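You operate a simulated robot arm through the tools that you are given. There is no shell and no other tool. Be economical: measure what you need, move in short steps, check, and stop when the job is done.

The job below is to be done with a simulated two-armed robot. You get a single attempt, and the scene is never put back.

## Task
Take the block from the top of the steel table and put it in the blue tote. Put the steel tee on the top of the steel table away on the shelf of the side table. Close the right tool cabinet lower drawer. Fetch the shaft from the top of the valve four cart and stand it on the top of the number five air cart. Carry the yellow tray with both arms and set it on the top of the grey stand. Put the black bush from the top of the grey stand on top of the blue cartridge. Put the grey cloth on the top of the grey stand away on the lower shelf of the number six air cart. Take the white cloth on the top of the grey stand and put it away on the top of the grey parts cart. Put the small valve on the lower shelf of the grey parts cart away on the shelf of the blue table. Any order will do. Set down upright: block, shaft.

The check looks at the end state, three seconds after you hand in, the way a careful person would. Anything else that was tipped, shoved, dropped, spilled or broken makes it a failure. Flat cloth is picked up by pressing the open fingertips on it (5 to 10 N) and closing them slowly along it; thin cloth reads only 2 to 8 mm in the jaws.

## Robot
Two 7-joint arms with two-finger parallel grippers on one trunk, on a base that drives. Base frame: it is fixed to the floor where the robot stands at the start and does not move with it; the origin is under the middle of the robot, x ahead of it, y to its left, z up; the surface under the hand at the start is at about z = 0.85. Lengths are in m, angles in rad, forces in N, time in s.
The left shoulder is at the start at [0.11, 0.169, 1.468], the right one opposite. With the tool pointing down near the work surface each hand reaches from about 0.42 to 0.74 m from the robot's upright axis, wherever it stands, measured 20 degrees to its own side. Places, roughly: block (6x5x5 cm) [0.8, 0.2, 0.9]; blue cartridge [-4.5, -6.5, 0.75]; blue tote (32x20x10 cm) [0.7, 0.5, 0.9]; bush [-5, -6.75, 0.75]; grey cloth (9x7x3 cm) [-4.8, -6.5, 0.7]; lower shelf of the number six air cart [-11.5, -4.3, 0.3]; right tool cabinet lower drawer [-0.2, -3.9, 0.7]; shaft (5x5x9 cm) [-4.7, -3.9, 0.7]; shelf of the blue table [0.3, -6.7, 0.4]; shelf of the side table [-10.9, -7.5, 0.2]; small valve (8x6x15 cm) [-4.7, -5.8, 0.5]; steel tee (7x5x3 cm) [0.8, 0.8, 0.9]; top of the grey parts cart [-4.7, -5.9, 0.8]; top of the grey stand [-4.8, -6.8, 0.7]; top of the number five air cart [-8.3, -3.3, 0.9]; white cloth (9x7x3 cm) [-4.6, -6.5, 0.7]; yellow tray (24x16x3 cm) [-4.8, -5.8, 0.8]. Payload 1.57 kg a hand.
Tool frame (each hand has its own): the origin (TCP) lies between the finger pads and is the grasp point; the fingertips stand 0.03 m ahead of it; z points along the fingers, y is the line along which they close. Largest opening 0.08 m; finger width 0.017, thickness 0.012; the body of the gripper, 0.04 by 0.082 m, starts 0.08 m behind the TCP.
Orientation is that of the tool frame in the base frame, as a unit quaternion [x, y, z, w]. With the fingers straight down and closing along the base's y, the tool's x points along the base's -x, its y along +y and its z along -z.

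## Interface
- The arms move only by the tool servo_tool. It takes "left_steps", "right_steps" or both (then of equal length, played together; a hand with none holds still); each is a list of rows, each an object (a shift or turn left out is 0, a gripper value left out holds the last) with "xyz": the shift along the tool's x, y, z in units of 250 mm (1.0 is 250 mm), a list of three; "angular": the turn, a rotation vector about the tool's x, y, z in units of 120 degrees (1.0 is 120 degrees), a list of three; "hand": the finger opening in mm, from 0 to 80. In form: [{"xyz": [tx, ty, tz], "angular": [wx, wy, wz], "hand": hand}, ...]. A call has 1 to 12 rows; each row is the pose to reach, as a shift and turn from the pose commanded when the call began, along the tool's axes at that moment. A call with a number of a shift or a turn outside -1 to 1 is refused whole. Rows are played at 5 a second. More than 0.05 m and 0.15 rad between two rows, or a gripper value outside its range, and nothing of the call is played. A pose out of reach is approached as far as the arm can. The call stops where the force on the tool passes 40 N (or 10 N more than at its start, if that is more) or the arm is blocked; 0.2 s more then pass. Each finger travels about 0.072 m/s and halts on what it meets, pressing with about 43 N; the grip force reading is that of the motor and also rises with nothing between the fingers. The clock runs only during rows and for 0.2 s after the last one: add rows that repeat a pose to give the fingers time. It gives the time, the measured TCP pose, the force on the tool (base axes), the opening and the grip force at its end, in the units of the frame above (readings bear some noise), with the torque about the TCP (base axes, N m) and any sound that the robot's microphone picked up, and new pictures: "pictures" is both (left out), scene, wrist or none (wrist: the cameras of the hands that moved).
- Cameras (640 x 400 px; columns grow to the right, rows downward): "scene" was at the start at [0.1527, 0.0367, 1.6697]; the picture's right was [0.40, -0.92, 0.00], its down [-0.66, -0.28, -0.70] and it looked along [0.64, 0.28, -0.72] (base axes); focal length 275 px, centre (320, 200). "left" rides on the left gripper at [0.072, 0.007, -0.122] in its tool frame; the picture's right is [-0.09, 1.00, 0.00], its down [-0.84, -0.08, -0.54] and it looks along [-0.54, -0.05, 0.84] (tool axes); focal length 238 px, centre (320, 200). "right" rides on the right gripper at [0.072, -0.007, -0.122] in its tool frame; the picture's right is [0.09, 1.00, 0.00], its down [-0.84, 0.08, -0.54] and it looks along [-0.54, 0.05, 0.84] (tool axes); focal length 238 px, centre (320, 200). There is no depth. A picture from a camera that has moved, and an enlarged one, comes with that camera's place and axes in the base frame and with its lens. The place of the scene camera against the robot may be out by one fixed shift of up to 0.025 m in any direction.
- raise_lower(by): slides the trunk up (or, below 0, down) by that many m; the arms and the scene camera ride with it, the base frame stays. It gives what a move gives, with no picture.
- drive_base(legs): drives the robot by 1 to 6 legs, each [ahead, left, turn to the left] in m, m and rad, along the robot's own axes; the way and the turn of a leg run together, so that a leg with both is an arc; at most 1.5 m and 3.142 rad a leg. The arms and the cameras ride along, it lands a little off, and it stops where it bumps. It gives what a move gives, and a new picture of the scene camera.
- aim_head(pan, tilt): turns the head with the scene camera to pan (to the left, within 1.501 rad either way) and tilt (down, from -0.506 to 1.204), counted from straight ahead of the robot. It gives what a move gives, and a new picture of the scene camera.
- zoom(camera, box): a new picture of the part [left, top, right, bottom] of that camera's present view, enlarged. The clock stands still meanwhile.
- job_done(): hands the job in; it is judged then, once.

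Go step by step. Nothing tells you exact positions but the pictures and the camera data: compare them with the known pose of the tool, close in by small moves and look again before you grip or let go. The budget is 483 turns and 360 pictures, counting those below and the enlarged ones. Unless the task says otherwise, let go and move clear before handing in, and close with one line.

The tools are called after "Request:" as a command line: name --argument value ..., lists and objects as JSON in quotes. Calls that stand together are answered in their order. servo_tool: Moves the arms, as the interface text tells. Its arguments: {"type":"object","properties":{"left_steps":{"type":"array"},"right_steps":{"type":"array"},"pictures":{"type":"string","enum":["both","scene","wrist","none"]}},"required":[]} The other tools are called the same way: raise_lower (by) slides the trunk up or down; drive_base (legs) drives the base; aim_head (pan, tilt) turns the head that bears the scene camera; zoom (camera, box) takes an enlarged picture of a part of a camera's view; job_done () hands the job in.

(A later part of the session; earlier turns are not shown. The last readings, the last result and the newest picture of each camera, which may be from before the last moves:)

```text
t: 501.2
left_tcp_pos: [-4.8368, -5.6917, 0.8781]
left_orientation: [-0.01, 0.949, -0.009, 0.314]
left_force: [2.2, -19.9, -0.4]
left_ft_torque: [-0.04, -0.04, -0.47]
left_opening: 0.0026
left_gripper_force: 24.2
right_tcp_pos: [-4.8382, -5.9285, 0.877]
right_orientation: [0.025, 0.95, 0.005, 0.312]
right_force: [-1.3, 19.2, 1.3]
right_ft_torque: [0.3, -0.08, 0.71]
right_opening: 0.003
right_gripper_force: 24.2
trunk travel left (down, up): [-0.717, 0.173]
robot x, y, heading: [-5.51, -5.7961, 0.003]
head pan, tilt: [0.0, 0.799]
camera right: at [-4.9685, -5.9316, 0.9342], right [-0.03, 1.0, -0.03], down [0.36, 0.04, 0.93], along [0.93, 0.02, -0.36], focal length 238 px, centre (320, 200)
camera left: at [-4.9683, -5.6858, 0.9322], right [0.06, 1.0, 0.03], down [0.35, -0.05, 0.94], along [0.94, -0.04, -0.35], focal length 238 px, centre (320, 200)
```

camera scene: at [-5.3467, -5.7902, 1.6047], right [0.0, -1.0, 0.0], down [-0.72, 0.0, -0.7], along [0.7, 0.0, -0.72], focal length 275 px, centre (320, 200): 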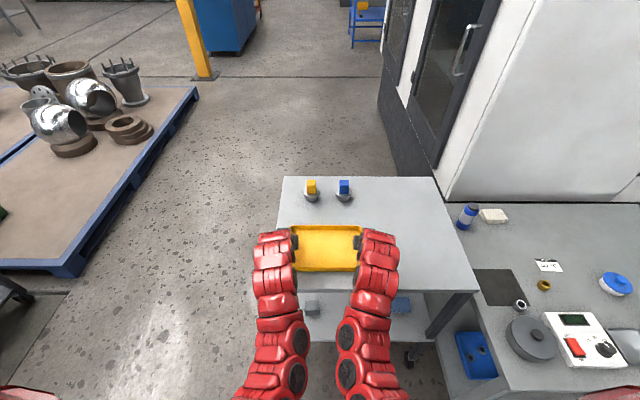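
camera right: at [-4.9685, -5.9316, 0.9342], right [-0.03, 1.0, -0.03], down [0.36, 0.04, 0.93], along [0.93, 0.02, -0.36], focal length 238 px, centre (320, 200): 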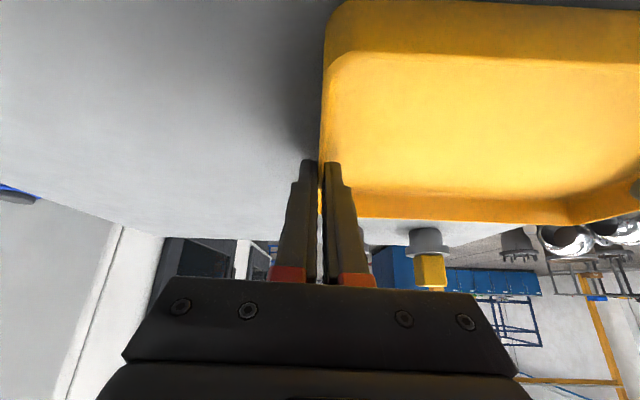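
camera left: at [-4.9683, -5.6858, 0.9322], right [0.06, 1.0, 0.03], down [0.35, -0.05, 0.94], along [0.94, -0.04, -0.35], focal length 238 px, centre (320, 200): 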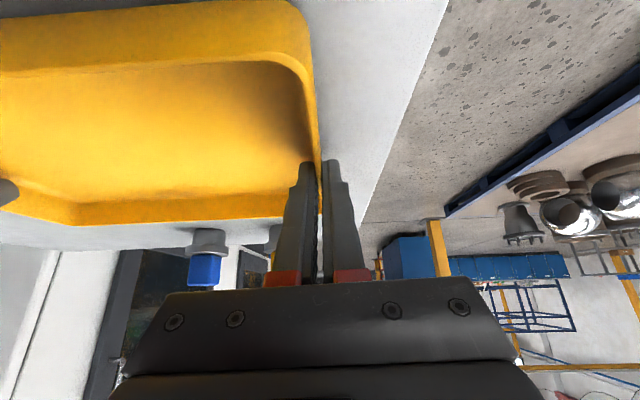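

Relax the sideways tension, then lift with the trunk.

Request:
servo_tool --left_steps '[{"xyz": [0, -0.01, 0]}, {"xyz": [0, -0.01, 0]}]' --right_steps '[{"xyz": [0, 0.01, 0]}, {"xyz": [0, 0.01, 0]}]' --pictures "none"

Request:
raise_lower --by 0.12

Request:
zoom --camera "scene" --box '[0, 0, 640, 400]'

```text
t: 501.8
left_tcp_pos: [-4.8376, -5.6917, 0.8778]
left_orientation: [-0.012, 0.949, -0.007, 0.315]
left_force: [0.1, -13.0, 0.6]
left_ft_torque: [-0.05, 0.1, -0.54]
left_opening: 0.0028
left_gripper_force: 23.8
right_tcp_pos: [-4.8377, -5.9282, 0.8764]
right_orientation: [0.027, 0.95, 0.001, 0.312]
right_force: [-0.2, 11.8, 0.3]
right_ft_torque: [0.24, 0.08, 0.72]
right_opening: 0.003
right_gripper_force: 24.2
trunk travel left (down, up): [-0.717, 0.173]
robot x, y, heading: [-5.5057, -5.7953, 0.004]
head pan, tilt: [0.0, 0.799]
```

```text
t: 503.3
left_tcp_pos: [-4.8366, -5.692, 0.9971]
left_orientation: [-0.011, 0.949, -0.006, 0.315]
left_force: [1.1, -4.8, -2.0]
left_ft_torque: [0.07, 0.07, -0.45]
left_opening: 0.0026
left_gripper_force: 24.0
right_tcp_pos: [-4.8375, -5.9288, 0.9978]
right_orientation: [0.028, 0.95, 0.001, 0.312]
right_force: [-1.1, 4.2, 1.4]
right_ft_torque: [0.15, -0.11, 0.6]
right_opening: 0.0033
right_gripper_force: 24.3
trunk travel left (down, up): [-0.837, 0.053]
robot x, y, heading: [-5.5069, -5.7953, 0.004]
head pan, tilt: [0.0, 0.799]
```

```text
1.00 times, centred on (320, 200) of scene (not enlarged: the box is as wide or as high as the picture)
camera zoom: at [-5.3463, -5.7902, 1.7245], right [0.0, -1.0, 0.0], down [-0.72, 0.0, -0.7], along [0.7, 0.0, -0.72], focal length 275 px, centre (320, 200)
```

zoom: 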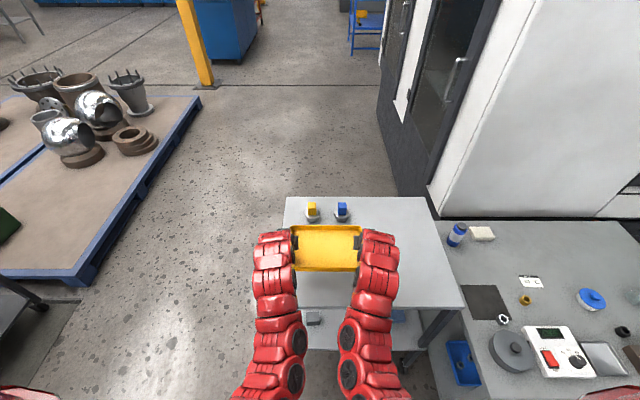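

Tray up. Slide south along the stand's west side to bring the tray over the free back-middle area.

Request:
drive_base --legs '[[-0.05, -0.89, 0]]'

Request:
zoom --camera "right" --box '[0, 0, 640, 400]'

```text
t: 508.0
left_tcp_pos: [-4.8829, -6.5844, 0.9976]
left_orientation: [-0.012, 0.949, -0.006, 0.315]
left_force: [0.1, 6.9, -1.6]
left_ft_torque: [0.28, -0.08, -0.3]
left_opening: 0.0029
left_gripper_force: 24.0
right_tcp_pos: [-4.883, -6.8215, 0.9972]
right_orientation: [0.025, 0.95, 0.002, 0.311]
right_force: [-1.8, -7.0, 0.3]
right_ft_torque: [-0.04, 0.08, 0.51]
right_opening: 0.0035
right_gripper_force: 24.3
trunk travel left (down, up): [-0.837, 0.053]
robot x, y, heading: [-5.5544, -6.6903, 0.007]
head pan, tilt: [0.0, 0.799]
camera scene: at [-5.3919, -6.6847, 1.7246], right [0.01, -1.0, 0.0], down [-0.72, -0.01, -0.7], along [0.7, 0.0, -0.72], focal length 275 px, centre (320, 200)
```

scene: 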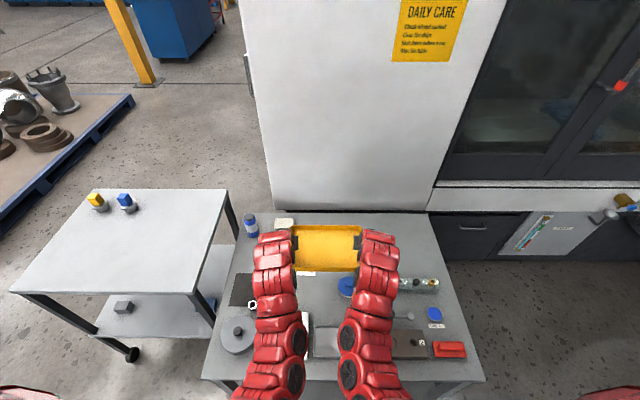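

```text
1.00 times, centred on (320, 200) of right (not enlarged: the box is as wide or as high as the picture)
camera zoom: at [-5.0132, -6.824, 1.0543], right [-0.03, 1.0, -0.04], down [0.36, 0.04, 0.93], along [0.93, 0.01, -0.36], focal length 238 px, centre (320, 200)
```

zoom: 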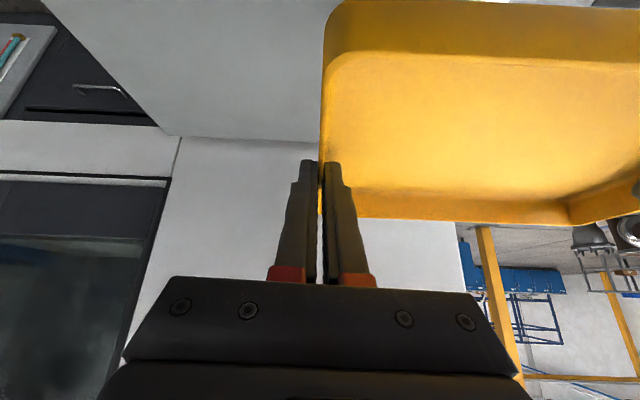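

Lower the trunk 0.1, then extend both arms forward together.

Request:
raise_lower --by -0.1

Request:
servo_tool --left_steps '[{"xyz": [-0.08, -0.005, 0.06]}, {"xyz": [-0.16, -0.01, 0.12]}, {"xyz": [-0.24, -0.012, 0.18]}, {"xyz": [-0.32, -0.012, 0.24]}, {"xyz": [-0.4, -0.012, 0.3]}, {"xyz": [-0.48, -0.012, 0.36]}, {"xyz": [-0.56, -0.012, 0.42]}, {"xyz": [-0.56, -0.012, 0.42]}]' --right_steps '[{"xyz": [-0.08, 0.005, 0.06]}, {"xyz": [-0.16, 0.01, 0.12]}, {"xyz": [-0.24, 0.012, 0.18]}, {"xyz": [-0.32, 0.012, 0.24]}, {"xyz": [-0.4, 0.012, 0.3]}, {"xyz": [-0.48, 0.012, 0.36]}, {"xyz": [-0.56, 0.012, 0.42]}, {"xyz": [-0.56, 0.012, 0.42]}]' --pictures "both"

```text
t: 509.3
left_tcp_pos: [-4.8838, -6.5857, 0.8977]
left_orientation: [-0.013, 0.949, -0.006, 0.315]
left_force: [1.0, 0.2, -1.0]
left_ft_torque: [0.16, 0.04, -0.42]
left_opening: 0.0029
left_gripper_force: 23.7
right_tcp_pos: [-4.8832, -6.8235, 0.8979]
right_orientation: [0.025, 0.95, 0.002, 0.312]
right_force: [-1.5, -0.9, 1.0]
right_ft_torque: [0.04, -0.01, 0.53]
right_opening: 0.0033
right_gripper_force: 24.3
trunk travel left (down, up): [-0.737, 0.153]
robot x, y, heading: [-5.5522, -6.6923, 0.006]
head pan, tilt: [0.0, 0.799]
```

```text
t: 511.1
left_tcp_pos: [-4.7103, -6.5866, 0.8978]
left_orientation: [-0.011, 0.949, -0.009, 0.315]
left_force: [3.7, -17.5, -3.3]
left_ft_torque: [0.09, 0.75, -0.17]
left_opening: 0.0028
left_gripper_force: 24.3
right_tcp_pos: [-4.7081, -6.824, 0.8955]
right_orientation: [0.024, 0.949, 0.004, 0.313]
right_force: [-2.9, 18.5, 0.7]
right_ft_torque: [0.45, -0.74, 0.82]
right_opening: 0.0034
right_gripper_force: 24.1
trunk travel left (down, up): [-0.737, 0.153]
robot x, y, heading: [-5.5514, -6.6913, 0.007]
head pan, tilt: [0.0, 0.799]
camera scene: at [-5.3922, -6.6845, 1.6246], right [0.01, -1.0, 0.0], down [-0.72, -0.01, -0.7], along [0.7, 0.0, -0.72], focal length 275 px, centre (320, 200)
camera right: at [-4.8386, -6.8268, 0.9536], right [-0.03, 1.0, -0.03], down [0.35, 0.04, 0.93], along [0.94, 0.02, -0.35], focal length 238 px, centre (320, 200)
camera left: at [-4.8423, -6.5815, 0.9527], right [0.06, 1.0, 0.03], down [0.35, -0.05, 0.94], along [0.94, -0.04, -0.35], focal length 238 px, centre (320, 200)
```

scene: 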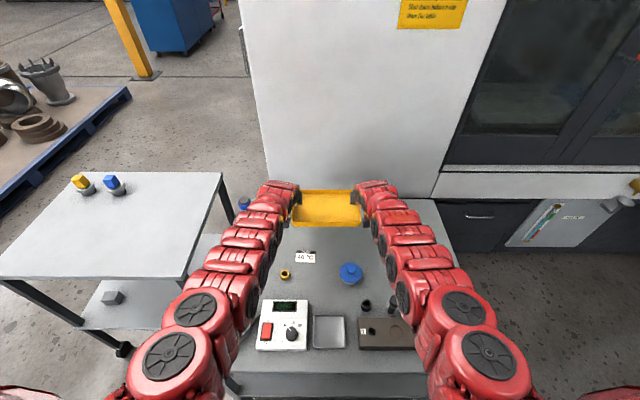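
right: 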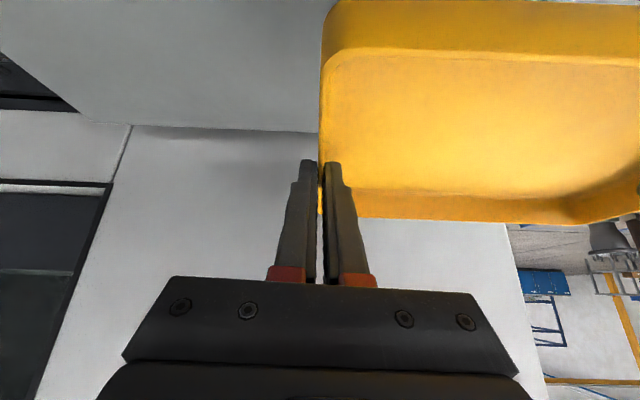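
left: 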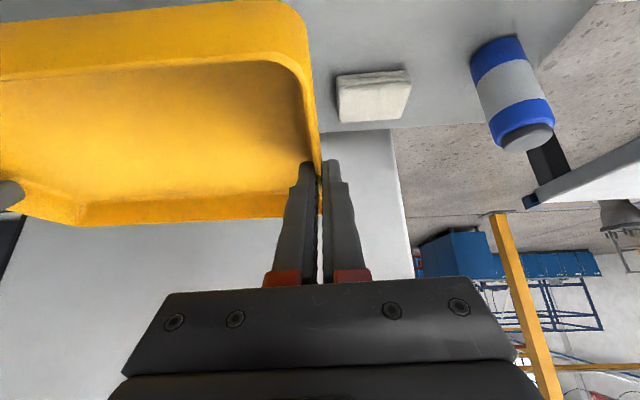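

The tray is over the free area (white cloth and label clear). Relax tension and lower.

Request:
servo_tool --left_steps '[{"xyz": [0, -0.012, 0]}, {"xyz": [0, -0.012, 0]}]' --right_steps '[{"xyz": [0, 0.012, 0]}, {"xyz": [0, 0.012, 0]}]' --pictures "none"

Request:
raise_lower --by -0.13

Request:
zoom --camera "scene" --box '[160, 120, 480, 320]'

```text
t: 511.7
left_tcp_pos: [-4.7117, -6.5888, 0.8978]
left_orientation: [-0.013, 0.949, -0.005, 0.315]
left_force: [3.1, -10.2, -2.8]
left_ft_torque: [0.2, 0.23, -0.18]
left_opening: 0.0026
left_gripper_force: 24.1
left hand out of reach, approached as far as the arm can: row 1, 2
right_tcp_pos: [-4.7087, -6.8254, 0.8958]
right_orientation: [0.026, 0.95, 0.002, 0.311]
right_force: [-2.6, 10.9, 1.9]
right_ft_torque: [0.35, -0.23, 0.79]
right_opening: 0.0036
right_gripper_force: 24.5
trunk travel left (down, up): [-0.737, 0.153]
robot x, y, heading: [-5.5514, -6.6874, 0.007]
head pan, tilt: [0.0, 0.799]
```

```text
t: 513.3
left_tcp_pos: [-4.7111, -6.5888, 0.7682]
left_orientation: [-0.013, 0.949, -0.005, 0.315]
left_force: [2.3, -1.4, -3.2]
left_ft_torque: [0.36, -0.03, -0.11]
left_opening: 0.0024
left_gripper_force: 24.1
right_tcp_pos: [-4.709, -6.8244, 0.7671]
right_orientation: [0.026, 0.95, 0.002, 0.312]
right_force: [-3.1, 1.5, 0.9]
right_ft_torque: [0.23, 0.01, 0.74]
right_opening: 0.0033
right_gripper_force: 25.2
trunk travel left (down, up): [-0.607, 0.283]
robot x, y, heading: [-5.5547, -6.6884, 0.005]
head pan, tilt: [0.0, 0.799]
```

```text
2.00 times, centred on (320, 220) of scene
camera zoom: at [-5.392, -6.6849, 1.4947], right [0.01, -1.0, 0.0], down [-0.72, -0.01, -0.7], along [0.7, 0.0, -0.72], focal length 550 px, centre (320, 160)
```

zoom: 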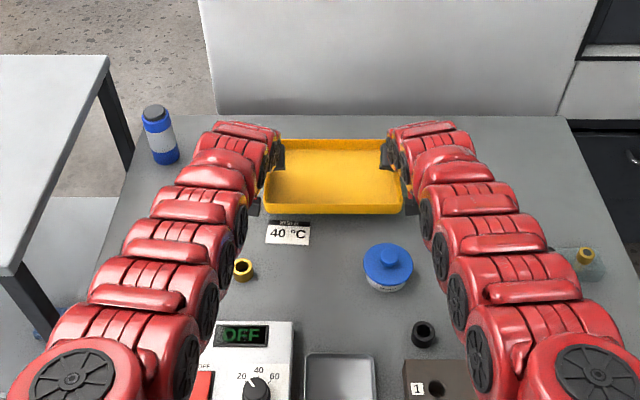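

Lower the last centimetres with both arms, feeling for contact.

Request:
servo_tool --left_steps '[{"xyz": [0.01, 0, 0.013]}, {"xyz": [0.02, 0, 0.026]}, {"xyz": [0.03, 0, 0.039]}, {"xyz": [0.038, 0, 0.05]}, {"xyz": [0.046, 0, 0.061]}, {"xyz": [0.053, 0, 0.07]}, {"xyz": [0.06, 0, 0.08]}, {"xyz": [0.067, 0, 0.09]}, {"xyz": [0.067, 0, 0.09]}]' --right_steps '[{"xyz": [0.01, 0, 0.013]}, {"xyz": [0.02, 0, 0.026]}, {"xyz": [0.03, 0, 0.039]}, {"xyz": [0.038, 0, 0.05]}, {"xyz": [0.046, 0, 0.061]}, {"xyz": [0.053, 0, 0.07]}, {"xyz": [0.06, 0, 0.08]}, {"xyz": [0.067, 0, 0.09]}, {"xyz": [0.067, 0, 0.09]}]' --pictures "none"

```text
t: 515.3
left_tcp_pos: [-4.7184, -6.5893, 0.7489]
left_orientation: [-0.015, 0.949, -0.005, 0.315]
left_force: [1.8, 32.1, -4.0]
left_ft_torque: [0.95, -0.22, 0.31]
left_opening: 0.003
left_gripper_force: 24.1
left hand out of reach, approached as far as the arm can: row 3, 4, 5, 6, 7, 8, 9
right_tcp_pos: [-4.7144, -6.8256, 0.7469]
right_orientation: [0.028, 0.949, 0.0, 0.314]
right_force: [-2.1, -32.6, 2.4]
right_ft_torque: [-0.19, 0.28, 0.4]
right_opening: 0.004
right_gripper_force: 24.5
right hand out of reach, approached as far as the arm can: row 2, 3, 4, 5, 6, 7, 8, 9
trunk travel left (down, up): [-0.607, 0.283]
robot x, y, heading: [-5.551, -6.688, 0.006]
head pan, tilt: [0.0, 0.799]
```

Request:
servo_tool --left_steps '[{"xyz": [0, 0.014, 0]}, {"xyz": [0, 0.014, 0]}]' --right_steps '[{"xyz": [0, -0.014, 0]}, {"xyz": [0, -0.014, 0]}]' --pictures "none"

Request:
raise_lower --by -0.01

```text
t: 515.9
left_tcp_pos: [-4.7191, -6.5889, 0.7478]
left_orientation: [-0.013, 0.949, -0.006, 0.315]
left_force: [2.7, 24.2, -4.0]
left_ft_torque: [0.85, 0.3, 0.31]
left_opening: 0.0028
left_gripper_force: 24.2
right_tcp_pos: [-4.7147, -6.826, 0.7468]
right_orientation: [0.025, 0.95, 0.002, 0.312]
right_force: [-4.0, -24.2, 2.6]
right_ft_torque: [-0.04, -0.24, 0.48]
right_opening: 0.004
right_gripper_force: 24.7
trunk travel left (down, up): [-0.607, 0.283]
robot x, y, heading: [-5.552, -6.6915, 0.009]
head pan, tilt: [0.0, 0.799]
```

```text
t: 516.5
left_tcp_pos: [-4.7187, -6.5898, 0.7419]
left_orientation: [-0.012, 0.948, -0.006, 0.318]
left_force: [3.5, 22.4, 7.0]
left_ft_torque: [0.83, 0.51, 0.28]
left_opening: 0.0027
left_gripper_force: 23.9
right_tcp_pos: [-4.7157, -6.826, 0.7387]
right_orientation: [0.026, 0.949, 0.001, 0.313]
right_force: [-1.9, -23.7, 7.4]
right_ft_torque: [-0.08, 0.64, 0.5]
right_opening: 0.0037
right_gripper_force: 24.5
trunk travel left (down, up): [-0.597, 0.293]
robot x, y, heading: [-5.5499, -6.6923, 0.004]
head pan, tilt: [0.0, 0.799]
```

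The tray rests on the stand (contact on both hands). Open both to 20 mm and rise with the trunk.

Request:
servo_tool --left_steps '[{"hand": 8}, {"hand": 16}, {"hand": 22}, {"hand": 22}]' --right_steps '[{"hand": 8}, {"hand": 16}, {"hand": 22}, {"hand": 22}]' --pictures "wrist"

Request:
raise_lower --by 0.2

Request:
zoom --camera "scene" --box '[160, 120, 480, 320]'

```text
t: 517.5
left_tcp_pos: [-4.7193, -6.5899, 0.7385]
left_orientation: [-0.014, 0.949, -0.005, 0.315]
left_force: [-0.1, 0.1, 0.5]
left_ft_torque: [-0.01, -0.03, 0.02]
left_opening: 0.0218
left_gripper_force: 0.1
right_tcp_pos: [-4.715, -6.8252, 0.7367]
right_orientation: [0.025, 0.95, 0.002, 0.312]
right_force: [0.4, 0.0, -0.2]
right_ft_torque: [0.01, -0.01, 0.01]
right_opening: 0.022
right_gripper_force: 0.0
trunk travel left (down, up): [-0.597, 0.293]
robot x, y, heading: [-5.5504, -6.6872, 0.009]
head pan, tilt: [0.0, 0.799]
camera right: at [-4.8452, -6.8276, 0.7933], right [-0.03, 1.0, -0.03], down [0.36, 0.04, 0.93], along [0.93, 0.01, -0.36], focal length 238 px, centre (320, 200)
camera left: at [-4.8505, -6.5849, 0.7932], right [0.05, 1.0, 0.04], down [0.35, -0.05, 0.94], along [0.94, -0.04, -0.35], focal length 238 px, centre (320, 200)
```

right: 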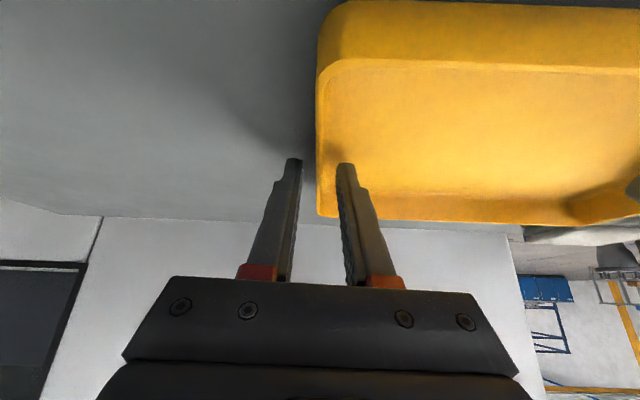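
left: 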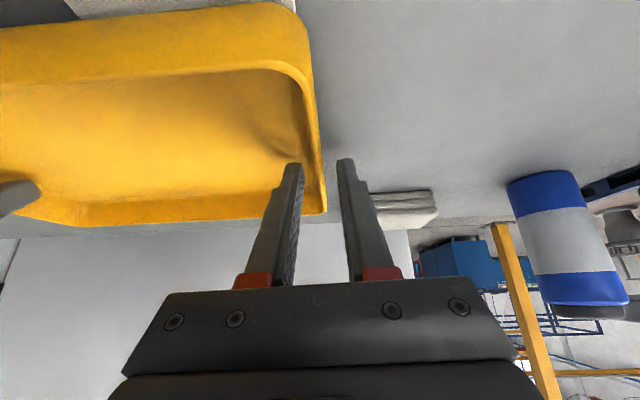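

```text
t: 519.7
left_tcp_pos: [-4.7193, -6.5887, 0.9376]
left_orientation: [-0.012, 0.949, -0.006, 0.315]
left_force: [-0.1, 0.2, 0.0]
left_ft_torque: [0.02, 0.0, -0.01]
left_opening: 0.022
left_gripper_force: 0.2
right_tcp_pos: [-4.7147, -6.8257, 0.9366]
right_orientation: [0.026, 0.95, 0.002, 0.312]
right_force: [0.1, 0.5, 0.1]
right_ft_torque: [0.02, -0.01, 0.01]
right_opening: 0.0219
right_gripper_force: 0.1
trunk travel left (down, up): [-0.797, 0.093]
robot x, y, heading: [-5.5527, -6.6881, 0.01]
head pan, tilt: [0.0, 0.799]
```

```text
2.00 times, centred on (320, 220) of scene
camera zoom: at [-5.3918, -6.6849, 1.6846], right [0.01, -1.0, 0.0], down [-0.72, -0.01, -0.7], along [0.7, 0.0, -0.72], focal length 550 px, centre (320, 160)
```

zoom: 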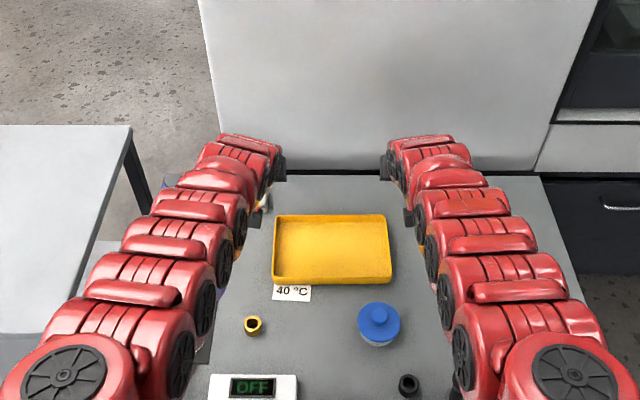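

Tray is in place. The white cloth at (-4.58, -6.52) is at the far edge of reach; I'll drag it nearer by pressing tilted fingertips on it, then grip it like the grey one. First retract the right arm upward.

Request:
servo_tool --right_steps '[{"xyz": [0.04, 0, -0.11]}, {"xyz": [0.08, 0, -0.22]}, {"xyz": [0.12, 0, -0.33]}, {"xyz": [0.16, 0, -0.44]}, {"xyz": [0.2, 0, -0.55]}, {"xyz": [0.24, 0, -0.68]}, {"xyz": [0.24, 0, -0.68]}]' --left_steps '[{"xyz": [0, 0.03, 0], "angular": [0, -0.02, 0], "hand": 40}, {"xyz": [0, 0.08, 0], "angular": [0, -0.04, 0]}, {"xyz": [0, 0.15, 0], "angular": [0, -0.07, 0]}, {"xyz": [0, 0.22, 0], "angular": [0, -0.07, 0]}, {"xyz": [0, 0.3, 0], "angular": [0, -0.07, 0]}, {"xyz": [0, 0.3, 0], "angular": [0, -0.07, 0]}, {"xyz": [0, 0.3, 0], "angular": [0, -0.07, 0]}]' --pictures "none"

Request:
drive_base --legs '[[0.02, 0.06, 0]]'

Request:
zoom --camera "left" --box '[0, 0, 640, 400]'

```text
t: 521.3
left_tcp_pos: [-4.72, -6.5153, 0.9361]
left_orientation: [-0.013, 0.923, -0.005, 0.384]
left_force: [0.6, 0.2, 0.3]
left_ft_torque: [0.01, -0.01, -0.01]
left_opening: 0.0402
left_gripper_force: 0.1
right_tcp_pos: [-4.7978, -6.8215, 0.993]
right_orientation: [0.026, 0.95, 0.002, 0.312]
right_force: [-0.7, -0.2, 0.0]
right_ft_torque: [-0.05, -0.01, -0.01]
right_opening: 0.0218
right_gripper_force: 0.0
right hand out of reach, approached as far as the arm can: row 4, 5, 6, 7
trunk travel left (down, up): [-0.797, 0.093]
robot x, y, heading: [-5.5525, -6.6887, 0.007]
head pan, tilt: [0.0, 0.799]
```

```text
t: 522.2
left_tcp_pos: [-4.7024, -6.4575, 0.9379]
left_orientation: [-0.012, 0.923, -0.005, 0.384]
left_force: [-0.7, -0.1, -0.7]
left_ft_torque: [0.04, -0.01, -0.01]
left_opening: 0.0402
left_gripper_force: 0.0
right_tcp_pos: [-4.779, -6.7637, 0.9925]
right_orientation: [0.026, 0.95, 0.003, 0.312]
right_force: [0.1, 0.3, -0.1]
right_ft_torque: [0.04, 0.0, -0.01]
right_opening: 0.0219
right_gripper_force: 0.1
trunk travel left (down, up): [-0.797, 0.093]
robot x, y, heading: [-5.5338, -6.6305, 0.007]
head pan, tilt: [0.0, 0.799]
camera scene: at [-5.3739, -6.6282, 1.6848], right [0.01, -1.0, 0.0], down [-0.72, 0.0, -0.7], along [0.7, 0.01, -0.72], focal length 275 px, centre (320, 200)
```

scene: 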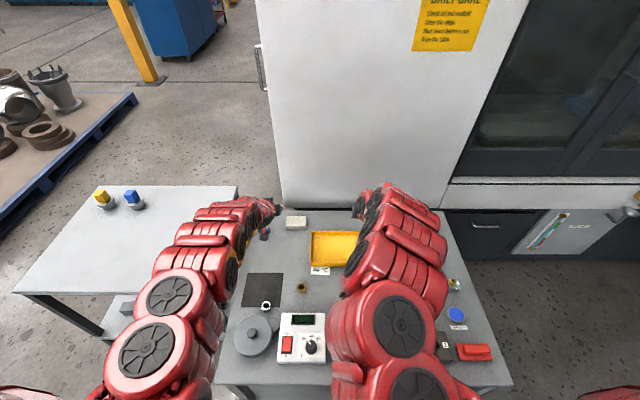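

```text
1.00 times, centred on (320, 200) of left (not enlarged: the box is as wide or as high as the picture)
camera zoom: at [-4.8395, -6.4531, 0.973], right [0.04, 1.0, 0.05], down [0.21, -0.06, 0.98], along [0.98, -0.03, -0.21], focal length 238 px, centre (320, 200)
```

zoom: 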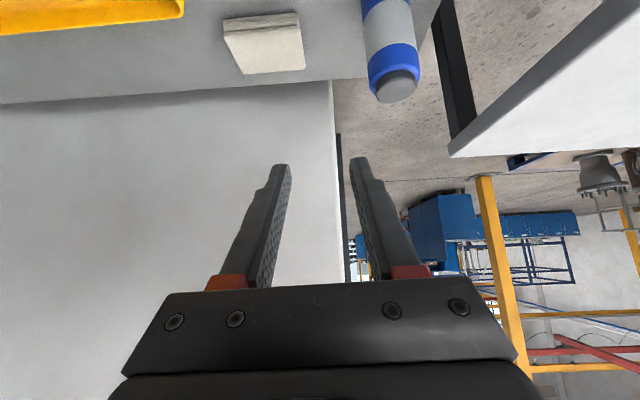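

Request:
servo_tool --left_steps '[{"xyz": [-0.08, -0.08, 0.08]}, {"xyz": [-0.16, -0.16, 0.16]}, {"xyz": [-0.229, -0.232, 0.229]}, {"xyz": [-0.229, -0.232, 0.229]}]' --pictures "none"

Request:
raise_lower --by -0.16

Request:
zoom --camera "left" --box '[0, 0, 640, 400]'

```text
t: 523.2
left_tcp_pos: [-4.6757, -6.4912, 0.9486]
left_orientation: [-0.013, 0.923, -0.005, 0.383]
left_force: [-1.1, -0.8, -0.2]
left_ft_torque: [-0.01, 0.0, 0.0]
left_opening: 0.04
left_gripper_force: 0.0
left hand out of reach, approached as far as the arm can: row 1, 2, 3, 4
right_tcp_pos: [-4.7793, -6.7623, 0.9923]
right_orientation: [0.026, 0.95, 0.002, 0.312]
right_force: [0.5, 0.5, 0.2]
right_ft_torque: [-0.01, 0.0, -0.01]
right_opening: 0.0221
right_gripper_force: 0.0
trunk travel left (down, up): [-0.797, 0.093]
robot x, y, heading: [-5.5354, -6.6269, 0.007]
head pan, tilt: [0.0, 0.799]
```

```text
t: 525.1
left_tcp_pos: [-4.676, -6.4907, 0.7875]
left_orientation: [-0.013, 0.923, -0.005, 0.384]
left_force: [-0.4, -0.5, 0.0]
left_ft_torque: [-0.03, -0.03, 0.02]
left_opening: 0.0401
left_gripper_force: 0.1
right_tcp_pos: [-4.7787, -6.7626, 0.8325]
right_orientation: [0.026, 0.95, 0.002, 0.312]
right_force: [-0.1, -1.0, 0.6]
right_ft_torque: [-0.03, -0.01, 0.02]
right_opening: 0.0219
right_gripper_force: 0.0
trunk travel left (down, up): [-0.637, 0.253]
robot x, y, heading: [-5.532, -6.6322, 0.009]
head pan, tilt: [0.0, 0.799]
```

```text
1.00 times, centred on (320, 200) of left (not enlarged: the box is as wide or as high as the picture)
camera zoom: at [-4.813, -6.486, 0.823], right [0.04, 1.0, 0.05], down [0.21, -0.05, 0.98], along [0.98, -0.03, -0.21], focal length 238 px, centre (320, 200)
```

zoom: 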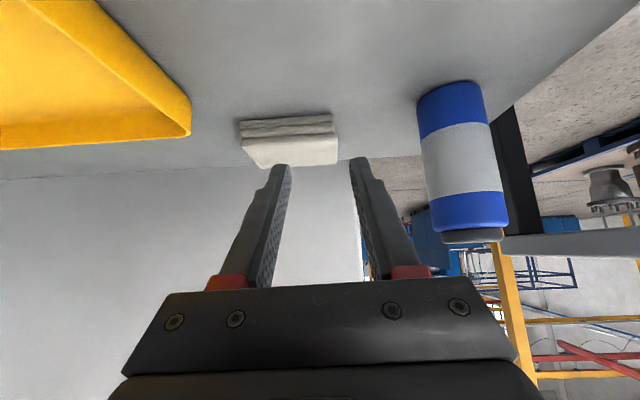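

Lower the trunk further for reach while raising both hands by about the same amount.

Request:
servo_tool --right_steps '[{"xyz": [0.08, 0, -0.16]}, {"xyz": [0.16, 0, -0.32]}, {"xyz": [0.24, 0, -0.48]}, {"xyz": [0.32, 0, -0.64]}, {"xyz": [0.4, 0, -0.8]}, {"xyz": [0.4, 0, -0.8]}]' --left_steps '[{"xyz": [-0.09, 0, -0.11]}, {"xyz": [-0.18, 0, -0.22]}, {"xyz": [-0.27, 0, -0.33]}, {"xyz": [-0.36, 0, -0.44]}, {"xyz": [-0.4, 0, -0.5]}, {"xyz": [-0.4, 0, -0.5]}]' --pictures "none"

Request:
raise_lower --by -0.15

```text
t: 526.5
left_tcp_pos: [-4.6934, -6.4875, 0.948]
left_orientation: [-0.013, 0.923, -0.005, 0.384]
left_force: [0.5, -0.6, -0.2]
left_ft_torque: [-0.03, -0.02, 0.0]
left_opening: 0.04
left_gripper_force: 0.1
right_tcp_pos: [-4.7872, -6.7453, 0.8234]
right_orientation: [0.027, 0.95, 0.002, 0.312]
right_force: [-0.7, 0.2, 0.5]
right_ft_torque: [0.0, 0.01, 0.0]
right_opening: 0.0222
right_gripper_force: 0.1
right hand out of reach, approached as far as the arm can: row 1, 2, 3, 4, 5, 6
trunk travel left (down, up): [-0.637, 0.253]
robot x, y, heading: [-5.5304, -6.6307, 0.008]
head pan, tilt: [0.0, 0.799]
```

```text
t: 527.6
left_tcp_pos: [-4.6938, -6.4878, 0.8513]
left_orientation: [-0.014, 0.923, -0.006, 0.384]
left_force: [0.0, 0.4, -0.5]
left_ft_torque: [0.0, 0.02, -0.04]
left_opening: 0.0398
left_gripper_force: 0.1
right_tcp_pos: [-4.7831, -6.7452, 0.7339]
right_orientation: [0.024, 0.947, 0.003, 0.32]
right_force: [-5.0, 0.3, 14.3]
right_ft_torque: [-0.16, 0.01, -0.08]
right_opening: 0.022
right_gripper_force: 0.1
trunk travel left (down, up): [-0.542, 0.348]
robot x, y, heading: [-5.5342, -6.6301, 0.007]
head pan, tilt: [0.0, 0.799]
stopped: the force on the tool passed its limit at 64 N (the readings are from after the stop); the commanded pose is now the measured one
```

The right hand didn't retract and pressed onto the tray area; raise at once and inspect.

Request:
raise_lower --by 0.12

Request:
zoom --camera "scene" --box '[0, 0, 640, 400]'

Request:
zoom --camera "right" --box '[0, 0, 640, 400]'

```text
t: 529.1
left_tcp_pos: [-4.6926, -6.4877, 0.9712]
left_orientation: [-0.013, 0.924, -0.006, 0.383]
left_force: [-0.1, -0.5, 0.1]
left_ft_torque: [0.02, 0.01, -0.01]
left_opening: 0.04
left_gripper_force: 0.2
right_tcp_pos: [-4.7826, -6.7454, 0.8522]
right_orientation: [0.025, 0.947, 0.003, 0.319]
right_force: [0.8, -0.1, 0.3]
right_ft_torque: [0.02, 0.01, -0.04]
right_opening: 0.022
right_gripper_force: 0.1
trunk travel left (down, up): [-0.662, 0.228]
robot x, y, heading: [-5.5307, -6.6285, 0.006]
head pan, tilt: [0.0, 0.799]
```

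```text
1.00 times, centred on (320, 200) of scene (not enlarged: the box is as wide or as high as the picture)
camera zoom: at [-5.3725, -6.6257, 1.5498], right [0.01, -1.0, 0.0], down [-0.72, 0.0, -0.7], along [0.7, 0.0, -0.72], focal length 275 px, centre (320, 200)
```

zoom: 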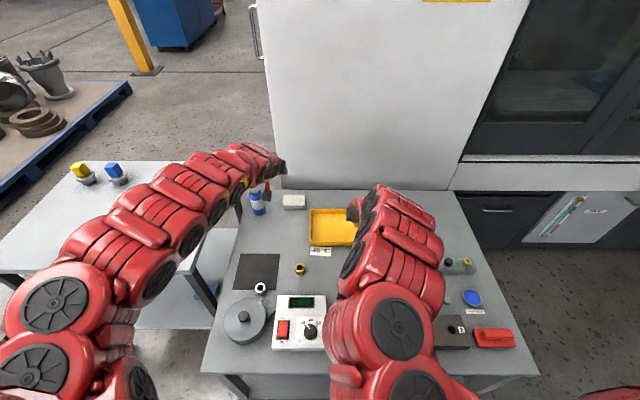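

```text
1.00 times, centred on (320, 200) of right (not enlarged: the box is as wide or as high as the picture)
camera zoom: at [-4.9133, -6.7476, 0.9073], right [-0.03, 1.0, -0.03], down [0.34, 0.04, 0.94], along [0.94, 0.01, -0.34], focal length 238 px, centre (320, 200)
```

zoom: 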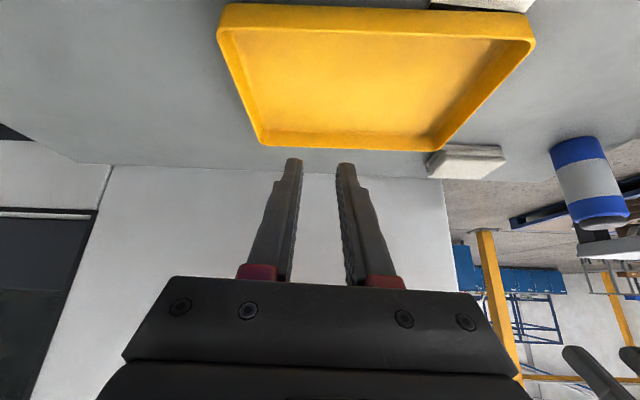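

Tray is undisturbed. Raise the trunk and pull the right hand back, verifying.

Request:
raise_lower --by 0.2

Request:
servo_tool --right_steps '[{"xyz": [0.15, 0, -0.1]}, {"xyz": [0.3, 0, -0.2]}, {"xyz": [0.45, 0, -0.3]}, {"xyz": [0.6, 0, -0.4]}, {"xyz": [0.6, -0.15, -0.4]}, {"xyz": [0.6, -0.3, -0.4]}, {"xyz": [0.6, -0.3, -0.4]}]' --pictures "scene"

```text
t: 531.2
left_tcp_pos: [-4.6919, -6.4871, 1.1709]
left_orientation: [-0.013, 0.924, -0.006, 0.383]
left_force: [-0.3, 0.5, 0.4]
left_ft_torque: [0.0, 0.01, 0.0]
left_opening: 0.04
left_gripper_force: 0.1
right_tcp_pos: [-4.7831, -6.7455, 1.0523]
right_orientation: [0.026, 0.948, 0.003, 0.319]
right_force: [0.6, -0.6, 0.1]
right_ft_torque: [0.0, 0.0, 0.0]
right_opening: 0.022
right_gripper_force: 0.1
trunk travel left (down, up): [-0.862, 0.028]
robot x, y, heading: [-5.537, -6.6316, 0.004]
head pan, tilt: [0.0, 0.799]
```

```text
t: 532.9
left_tcp_pos: [-4.6919, -6.4873, 1.1713]
left_orientation: [-0.014, 0.923, -0.005, 0.384]
left_force: [-0.7, -0.1, 0.3]
left_ft_torque: [-0.03, -0.02, -0.04]
left_opening: 0.0402
left_gripper_force: 0.0
right_tcp_pos: [-4.7994, -6.7734, 1.0254]
right_orientation: [0.025, 0.948, 0.003, 0.318]
right_force: [0.4, 0.8, -0.4]
right_ft_torque: [-0.03, -0.02, 0.02]
right_opening: 0.0221
right_gripper_force: 0.1
right hand out of reach, approached as far as the arm can: row 1, 2, 3, 4, 5, 6, 7
trunk travel left (down, up): [-0.862, 0.028]
robot x, y, heading: [-5.5322, -6.6308, 0.011]
head pan, tilt: [0.0, 0.799]
camera scene: at [-5.3731, -6.6241, 1.7499], right [0.01, -1.0, 0.0], down [-0.72, -0.01, -0.7], along [0.7, 0.0, -0.72], focal length 275 px, centre (320, 200)
```

scene: 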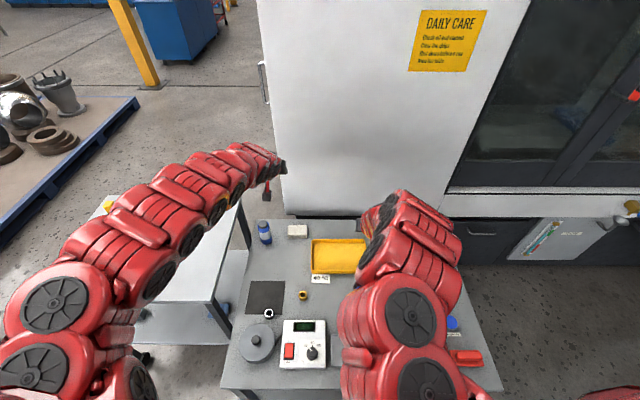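

The right arm is in an awkward configuration. Back the base away for space and straighten that hand.

Request:
drive_base --legs '[[-0.35, 0, 0]]'

Request:
servo_tool --right_steps '[{"angular": [0, 0.06, 0]}, {"angular": [0, 0.12, 0]}, {"angular": [0, 0.18, 0]}, {"angular": [0, 0.24, 0]}, {"angular": [0, 0.3, 0]}, {"angular": [0, 0.3, 0]}]' --pictures "scene"

```text
t: 535.1
left_tcp_pos: [-5.0401, -6.4895, 1.1711]
left_orientation: [-0.014, 0.924, -0.005, 0.383]
left_force: [0.9, 0.3, 0.9]
left_ft_torque: [0.03, -0.02, -0.01]
left_opening: 0.0401
left_gripper_force: 0.0
right_tcp_pos: [-5.1484, -6.7765, 1.0233]
right_orientation: [0.026, 0.948, 0.002, 0.318]
right_force: [-0.4, -0.6, 0.3]
right_ft_torque: [0.04, 0.06, 0.05]
right_opening: 0.0218
right_gripper_force: 0.0
trunk travel left (down, up): [-0.862, 0.028]
robot x, y, heading: [-5.8765, -6.6364, 0.006]
head pan, tilt: [0.0, 0.799]
camera scene: at [-5.7194, -6.6282, 1.7496], right [0.01, -1.0, 0.0], down [-0.72, -0.01, -0.7], along [0.7, 0.01, -0.72], focal length 275 px, centre (320, 200)
```

scene: 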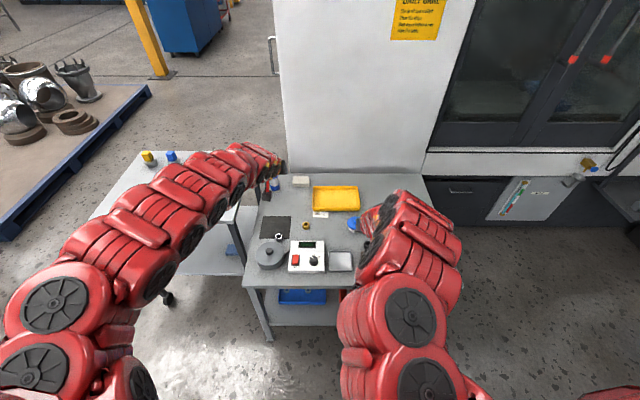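

```text
t: 536.5
left_tcp_pos: [-5.0426, -6.4856, 1.1713]
left_orientation: [-0.015, 0.923, -0.006, 0.384]
left_force: [1.2, -0.7, -0.4]
left_ft_torque: [-0.05, -0.02, -0.02]
left_opening: 0.0402
left_gripper_force: 0.0
right_tcp_pos: [-5.1516, -6.7711, 1.0261]
right_orientation: [0.021, 0.999, 0.01, 0.041]
right_force: [0.5, -0.1, 0.5]
right_ft_torque: [-0.05, -0.05, 0.02]
right_opening: 0.022
right_gripper_force: 0.1
right hand out of reach, approached as far as the arm can: row 1, 2, 3, 5, 6
trunk travel left (down, up): [-0.862, 0.028]
robot x, y, heading: [-5.8813, -6.6331, 0.004]
head pan, tilt: [0.0, 0.799]
camera scene: at [-5.7238, -6.623, 1.7501], right [0.01, -1.0, 0.0], down [-0.72, -0.01, -0.7], along [0.7, 0.0, -0.72], focal length 275 px, centre (320, 200)
```

scene: 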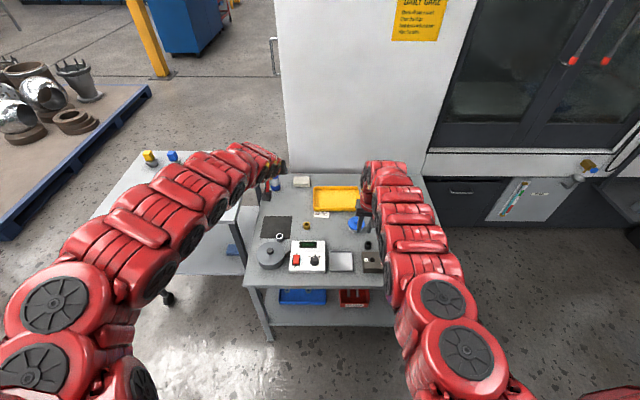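

Request:
servo_tool --right_steps '[{"xyz": [0.04, -0.08, -0.12]}, {"xyz": [0.08, -0.16, -0.24]}, {"xyz": [0.12, -0.24, -0.36]}, {"xyz": [0.16, -0.32, -0.48]}, {"xyz": [0.2, -0.4, -0.6]}, {"xyz": [0.2, -0.4, -0.6]}]' --pictures "none"

Request:
zoom --camera "scene" --box '[230, 160, 470, 310]'

```text
t: 537.9
left_tcp_pos: [-5.0402, -6.4881, 1.1701]
left_orientation: [-0.014, 0.924, -0.007, 0.383]
left_force: [0.7, 0.3, -0.3]
left_ft_torque: [0.0, -0.04, -0.02]
left_opening: 0.0401
left_gripper_force: 0.0
right_tcp_pos: [-5.2149, -6.8742, 1.1663]
right_orientation: [0.023, 0.999, 0.01, 0.04]
right_force: [0.3, -0.6, 0.0]
right_ft_torque: [0.01, 0.02, -0.03]
right_opening: 0.022
right_gripper_force: 0.1
trunk travel left (down, up): [-0.862, 0.028]
robot x, y, heading: [-5.8801, -6.6356, 0.006]
head pan, tilt: [0.0, 0.799]
```

```text
2.67 times, centred on (350, 235) of scene
camera zoom: at [-5.72, -6.6259, 1.7497], right [0.01, -1.0, 0.0], down [-0.72, -0.01, -0.7], along [0.7, 0.0, -0.72], focal length 734 px, centre (240, 107)
```

zoom: 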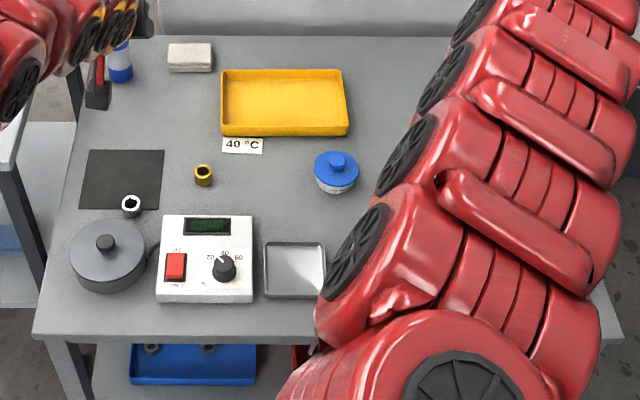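

Request:
servo_tool --right_steps '[{"xyz": [0.06, -0.1, -0.1]}, {"xyz": [0.12, -0.2, -0.2]}, {"xyz": [0.18, -0.3, -0.3]}, {"xyz": [0.24, -0.4, -0.4]}, {"xyz": [0.3, -0.5, -0.48]}, {"xyz": [0.3, -0.5, -0.48]}]' --left_steps '[{"xyz": [0, 0, 0]}, {"xyz": [0, 0, 0]}, {"xyz": [0, 0, 0]}, {"xyz": [0, 0, 0]}, {"xyz": [0, 0, 0]}, {"xyz": [0, 0, 0]}]' --pictures "none"

```text
t: 539.3
left_tcp_pos: [-5.0409, -6.49, 1.1713]
left_orientation: [-0.014, 0.924, -0.006, 0.383]
left_force: [0.0, 0.7, -0.5]
left_ft_torque: [0.0, -0.02, -0.01]
left_opening: 0.0401
left_gripper_force: 0.1
right_tcp_pos: [-5.2415, -6.9445, 1.2293]
right_orientation: [0.023, 0.999, 0.01, 0.042]
right_force: [0.6, 0.5, -0.2]
right_ft_torque: [-0.02, -0.03, 0.01]
right_opening: 0.022
right_gripper_force: 0.1
right hand out of reach, approached as far as the arm can: row 1, 2, 3, 4, 5, 6
trunk travel left (down, up): [-0.862, 0.028]
robot x, y, heading: [-5.8818, -6.6357, 0.007]
head pan, tilt: [0.0, 0.799]
```

Request:
raise_lower --by -0.3

Request:
drive_base --legs '[[0.345, 0.005, 0]]'

Request:
zoom --camera "left" --box '[0, 0, 640, 400]'

```text
t: 542.3
left_tcp_pos: [-5.041, -6.4905, 0.871]
left_orientation: [-0.014, 0.923, -0.005, 0.384]
left_force: [-0.2, -0.5, 0.0]
left_ft_torque: [0.03, 0.0, 0.01]
left_opening: 0.0404
left_gripper_force: 0.1
right_tcp_pos: [-5.2422, -6.9455, 0.93]
right_orientation: [0.023, 0.999, 0.011, 0.042]
right_force: [0.1, 0.6, 0.6]
right_ft_torque: [0.05, 0.0, 0.0]
right_opening: 0.0219
right_gripper_force: 0.1
trunk travel left (down, up): [-0.562, 0.328]
robot x, y, heading: [-5.8785, -6.6355, 0.006]
head pan, tilt: [0.0, 0.799]
```

```text
t: 544.5
left_tcp_pos: [-4.6969, -6.4808, 0.8708]
left_orientation: [-0.014, 0.924, -0.006, 0.383]
left_force: [-0.4, -0.1, -0.7]
left_ft_torque: [0.02, -0.02, 0.0]
left_opening: 0.0401
left_gripper_force: 0.0
right_tcp_pos: [-4.8971, -6.936, 0.9294]
right_orientation: [0.023, 0.999, 0.01, 0.041]
right_force: [0.3, -0.1, -0.3]
right_ft_torque: [0.01, 0.04, 0.0]
right_opening: 0.022
right_gripper_force: 0.0
trunk travel left (down, up): [-0.562, 0.328]
robot x, y, heading: [-5.536, -6.6259, 0.012]
head pan, tilt: [0.0, 0.799]
camera scene: at [-5.3766, -6.6204, 1.4498], right [0.01, -1.0, 0.0], down [-0.72, -0.01, -0.7], along [0.7, 0.01, -0.72], focal length 275 px, centre (320, 200)
```

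scene: 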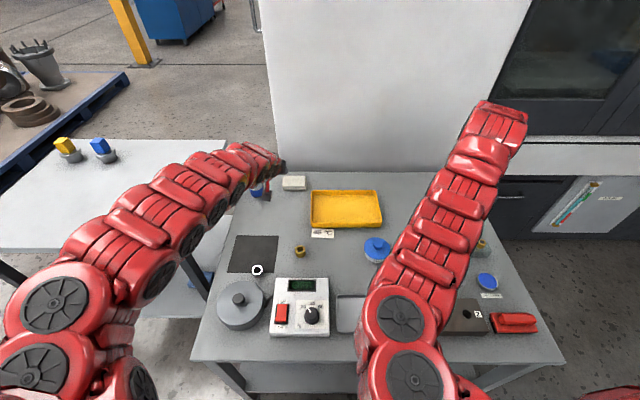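

```text
1.00 times, centred on (320, 200) of left (not enlarged: the box is as wide or as high as the picture)
camera zoom: at [-4.8347, -6.4772, 0.9061], right [0.04, 1.0, 0.04], down [0.21, -0.05, 0.98], along [0.98, -0.03, -0.21], focal length 238 px, centre (320, 200)
```

zoom: 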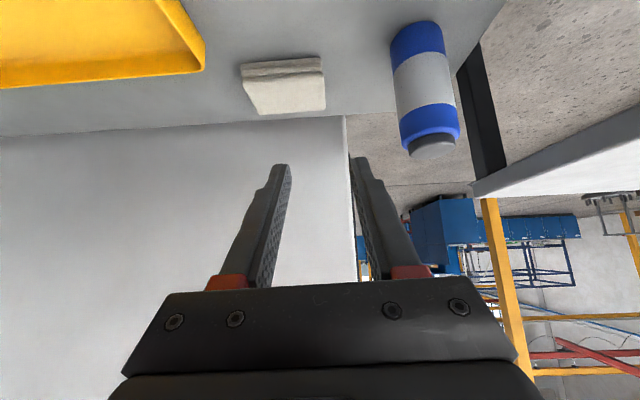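

Lower 6 cm more, then move over the cloth.

Request:
raise_lower --by -0.06

Request:
servo_tool --left_steps '[{"xyz": [-0.07, -0.05, 0.07]}, {"xyz": [-0.14, -0.1, 0.14]}, {"xyz": [-0.21, -0.14, 0.21]}, {"xyz": [-0.21, -0.14, 0.21]}]' --pictures "wrist"

```text
t: 545.5
left_tcp_pos: [-4.6978, -6.4817, 0.8108]
left_orientation: [-0.014, 0.923, -0.006, 0.384]
left_force: [0.7, -0.5, -0.1]
left_ft_torque: [0.02, -0.04, -0.01]
left_opening: 0.0399
left_gripper_force: 0.1
right_tcp_pos: [-4.8972, -6.9368, 0.8696]
right_orientation: [0.023, 0.999, 0.011, 0.041]
right_force: [0.7, -0.2, 0.4]
right_ft_torque: [-0.01, 0.03, 0.01]
right_opening: 0.022
right_gripper_force: 0.0
trunk travel left (down, up): [-0.502, 0.388]
robot x, y, heading: [-5.537, -6.6297, 0.015]
head pan, tilt: [0.0, 0.799]
```

```text
t: 546.5
left_tcp_pos: [-4.6387, -6.5157, 0.8129]
left_orientation: [-0.014, 0.924, -0.005, 0.383]
left_force: [0.1, 0.5, 0.4]
left_ft_torque: [0.04, -0.02, -0.03]
left_opening: 0.0402
left_gripper_force: 0.0
left hand out of reach, approached as far as the arm can: row 3, 4
right_tcp_pos: [-4.8971, -6.9374, 0.8686]
right_orientation: [0.023, 0.999, 0.011, 0.041]
right_force: [0.3, -0.8, -0.2]
right_ft_torque: [-0.01, -0.01, -0.02]
right_opening: 0.0221
right_gripper_force: 0.1
trunk travel left (down, up): [-0.502, 0.388]
robot x, y, heading: [-5.539, -6.6267, 0.007]
head pan, tilt: [0.0, 0.799]
camera left: at [-4.7763, -6.5109, 0.8492], right [0.04, 1.0, 0.05], down [0.21, -0.05, 0.98], along [0.98, -0.03, -0.21], focal length 238 px, centre (320, 200)
```

left: 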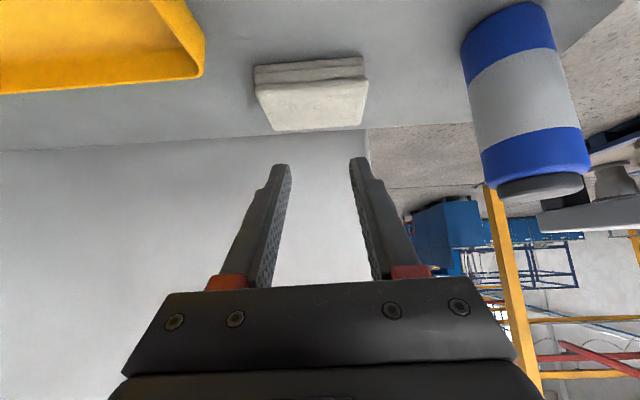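

Request:
raise_lower --by -0.04

Request:
servo_tool --left_steps '[{"xyz": [-0.05, 0, 0.05]}, {"xyz": [-0.08, 0, 0.08]}, {"xyz": [-0.08, 0, 0.08]}]' --pictures "wrist"

```text
t: 547.4
left_tcp_pos: [-4.6381, -6.5155, 0.7747]
left_orientation: [-0.013, 0.923, -0.006, 0.384]
left_force: [2.0, 0.5, -0.2]
left_ft_torque: [0.0, -0.03, 0.0]
left_opening: 0.0402
left_gripper_force: 0.3
right_tcp_pos: [-4.8978, -6.9369, 0.8297]
right_orientation: [0.023, 0.999, 0.01, 0.041]
right_force: [0.0, 0.2, -0.2]
right_ft_torque: [-0.02, -0.02, -0.01]
right_opening: 0.022
right_gripper_force: 0.0
trunk travel left (down, up): [-0.462, 0.428]
robot x, y, heading: [-5.5401, -6.6293, 0.007]
head pan, tilt: [0.0, 0.799]
```

```text
t: 548.2
left_tcp_pos: [-4.6384, -6.5149, 0.775]
left_orientation: [-0.013, 0.924, -0.006, 0.382]
left_force: [-1.0, 0.3, -0.1]
left_ft_torque: [0.0, -0.01, -0.03]
left_opening: 0.0399
left_gripper_force: 0.0
left hand out of reach, approached as far as the arm can: row 1, 2, 3
right_tcp_pos: [-4.8977, -6.9365, 0.8301]
right_orientation: [0.023, 0.999, 0.011, 0.041]
right_force: [0.3, 0.1, 0.2]
right_ft_torque: [0.04, -0.01, 0.01]
right_opening: 0.0219
right_gripper_force: 0.0
trunk travel left (down, up): [-0.462, 0.428]
robot x, y, heading: [-5.5373, -6.6297, 0.012]
head pan, tilt: [0.0, 0.799]
camera left: at [-4.7763, -6.5106, 0.8095], right [0.04, 1.0, 0.04], down [0.21, -0.05, 0.98], along [0.98, -0.03, -0.21], focal length 238 px, centre (320, 200)
```

left: 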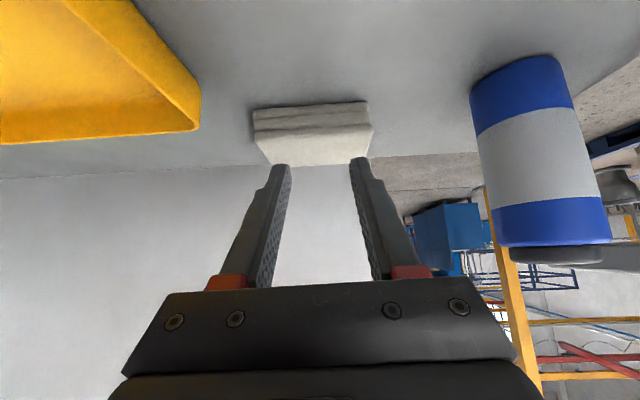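

Request:
raise_lower --by -0.02

```text
t: 548.9
left_tcp_pos: [-4.6395, -6.5156, 0.754]
left_orientation: [-0.014, 0.923, -0.005, 0.384]
left_force: [0.1, 0.2, 1.3]
left_ft_torque: [-0.04, 0.01, -0.02]
left_opening: 0.0398
left_gripper_force: 0.1
right_tcp_pos: [-4.8977, -6.9376, 0.8091]
right_orientation: [0.023, 0.999, 0.011, 0.042]
right_force: [-1.1, 0.0, -0.1]
right_ft_torque: [-0.03, 0.01, 0.0]
right_opening: 0.022
right_gripper_force: 0.1
trunk travel left (down, up): [-0.442, 0.448]
robot x, y, heading: [-5.5346, -6.6246, 0.01]
head pan, tilt: [0.0, 0.799]
```

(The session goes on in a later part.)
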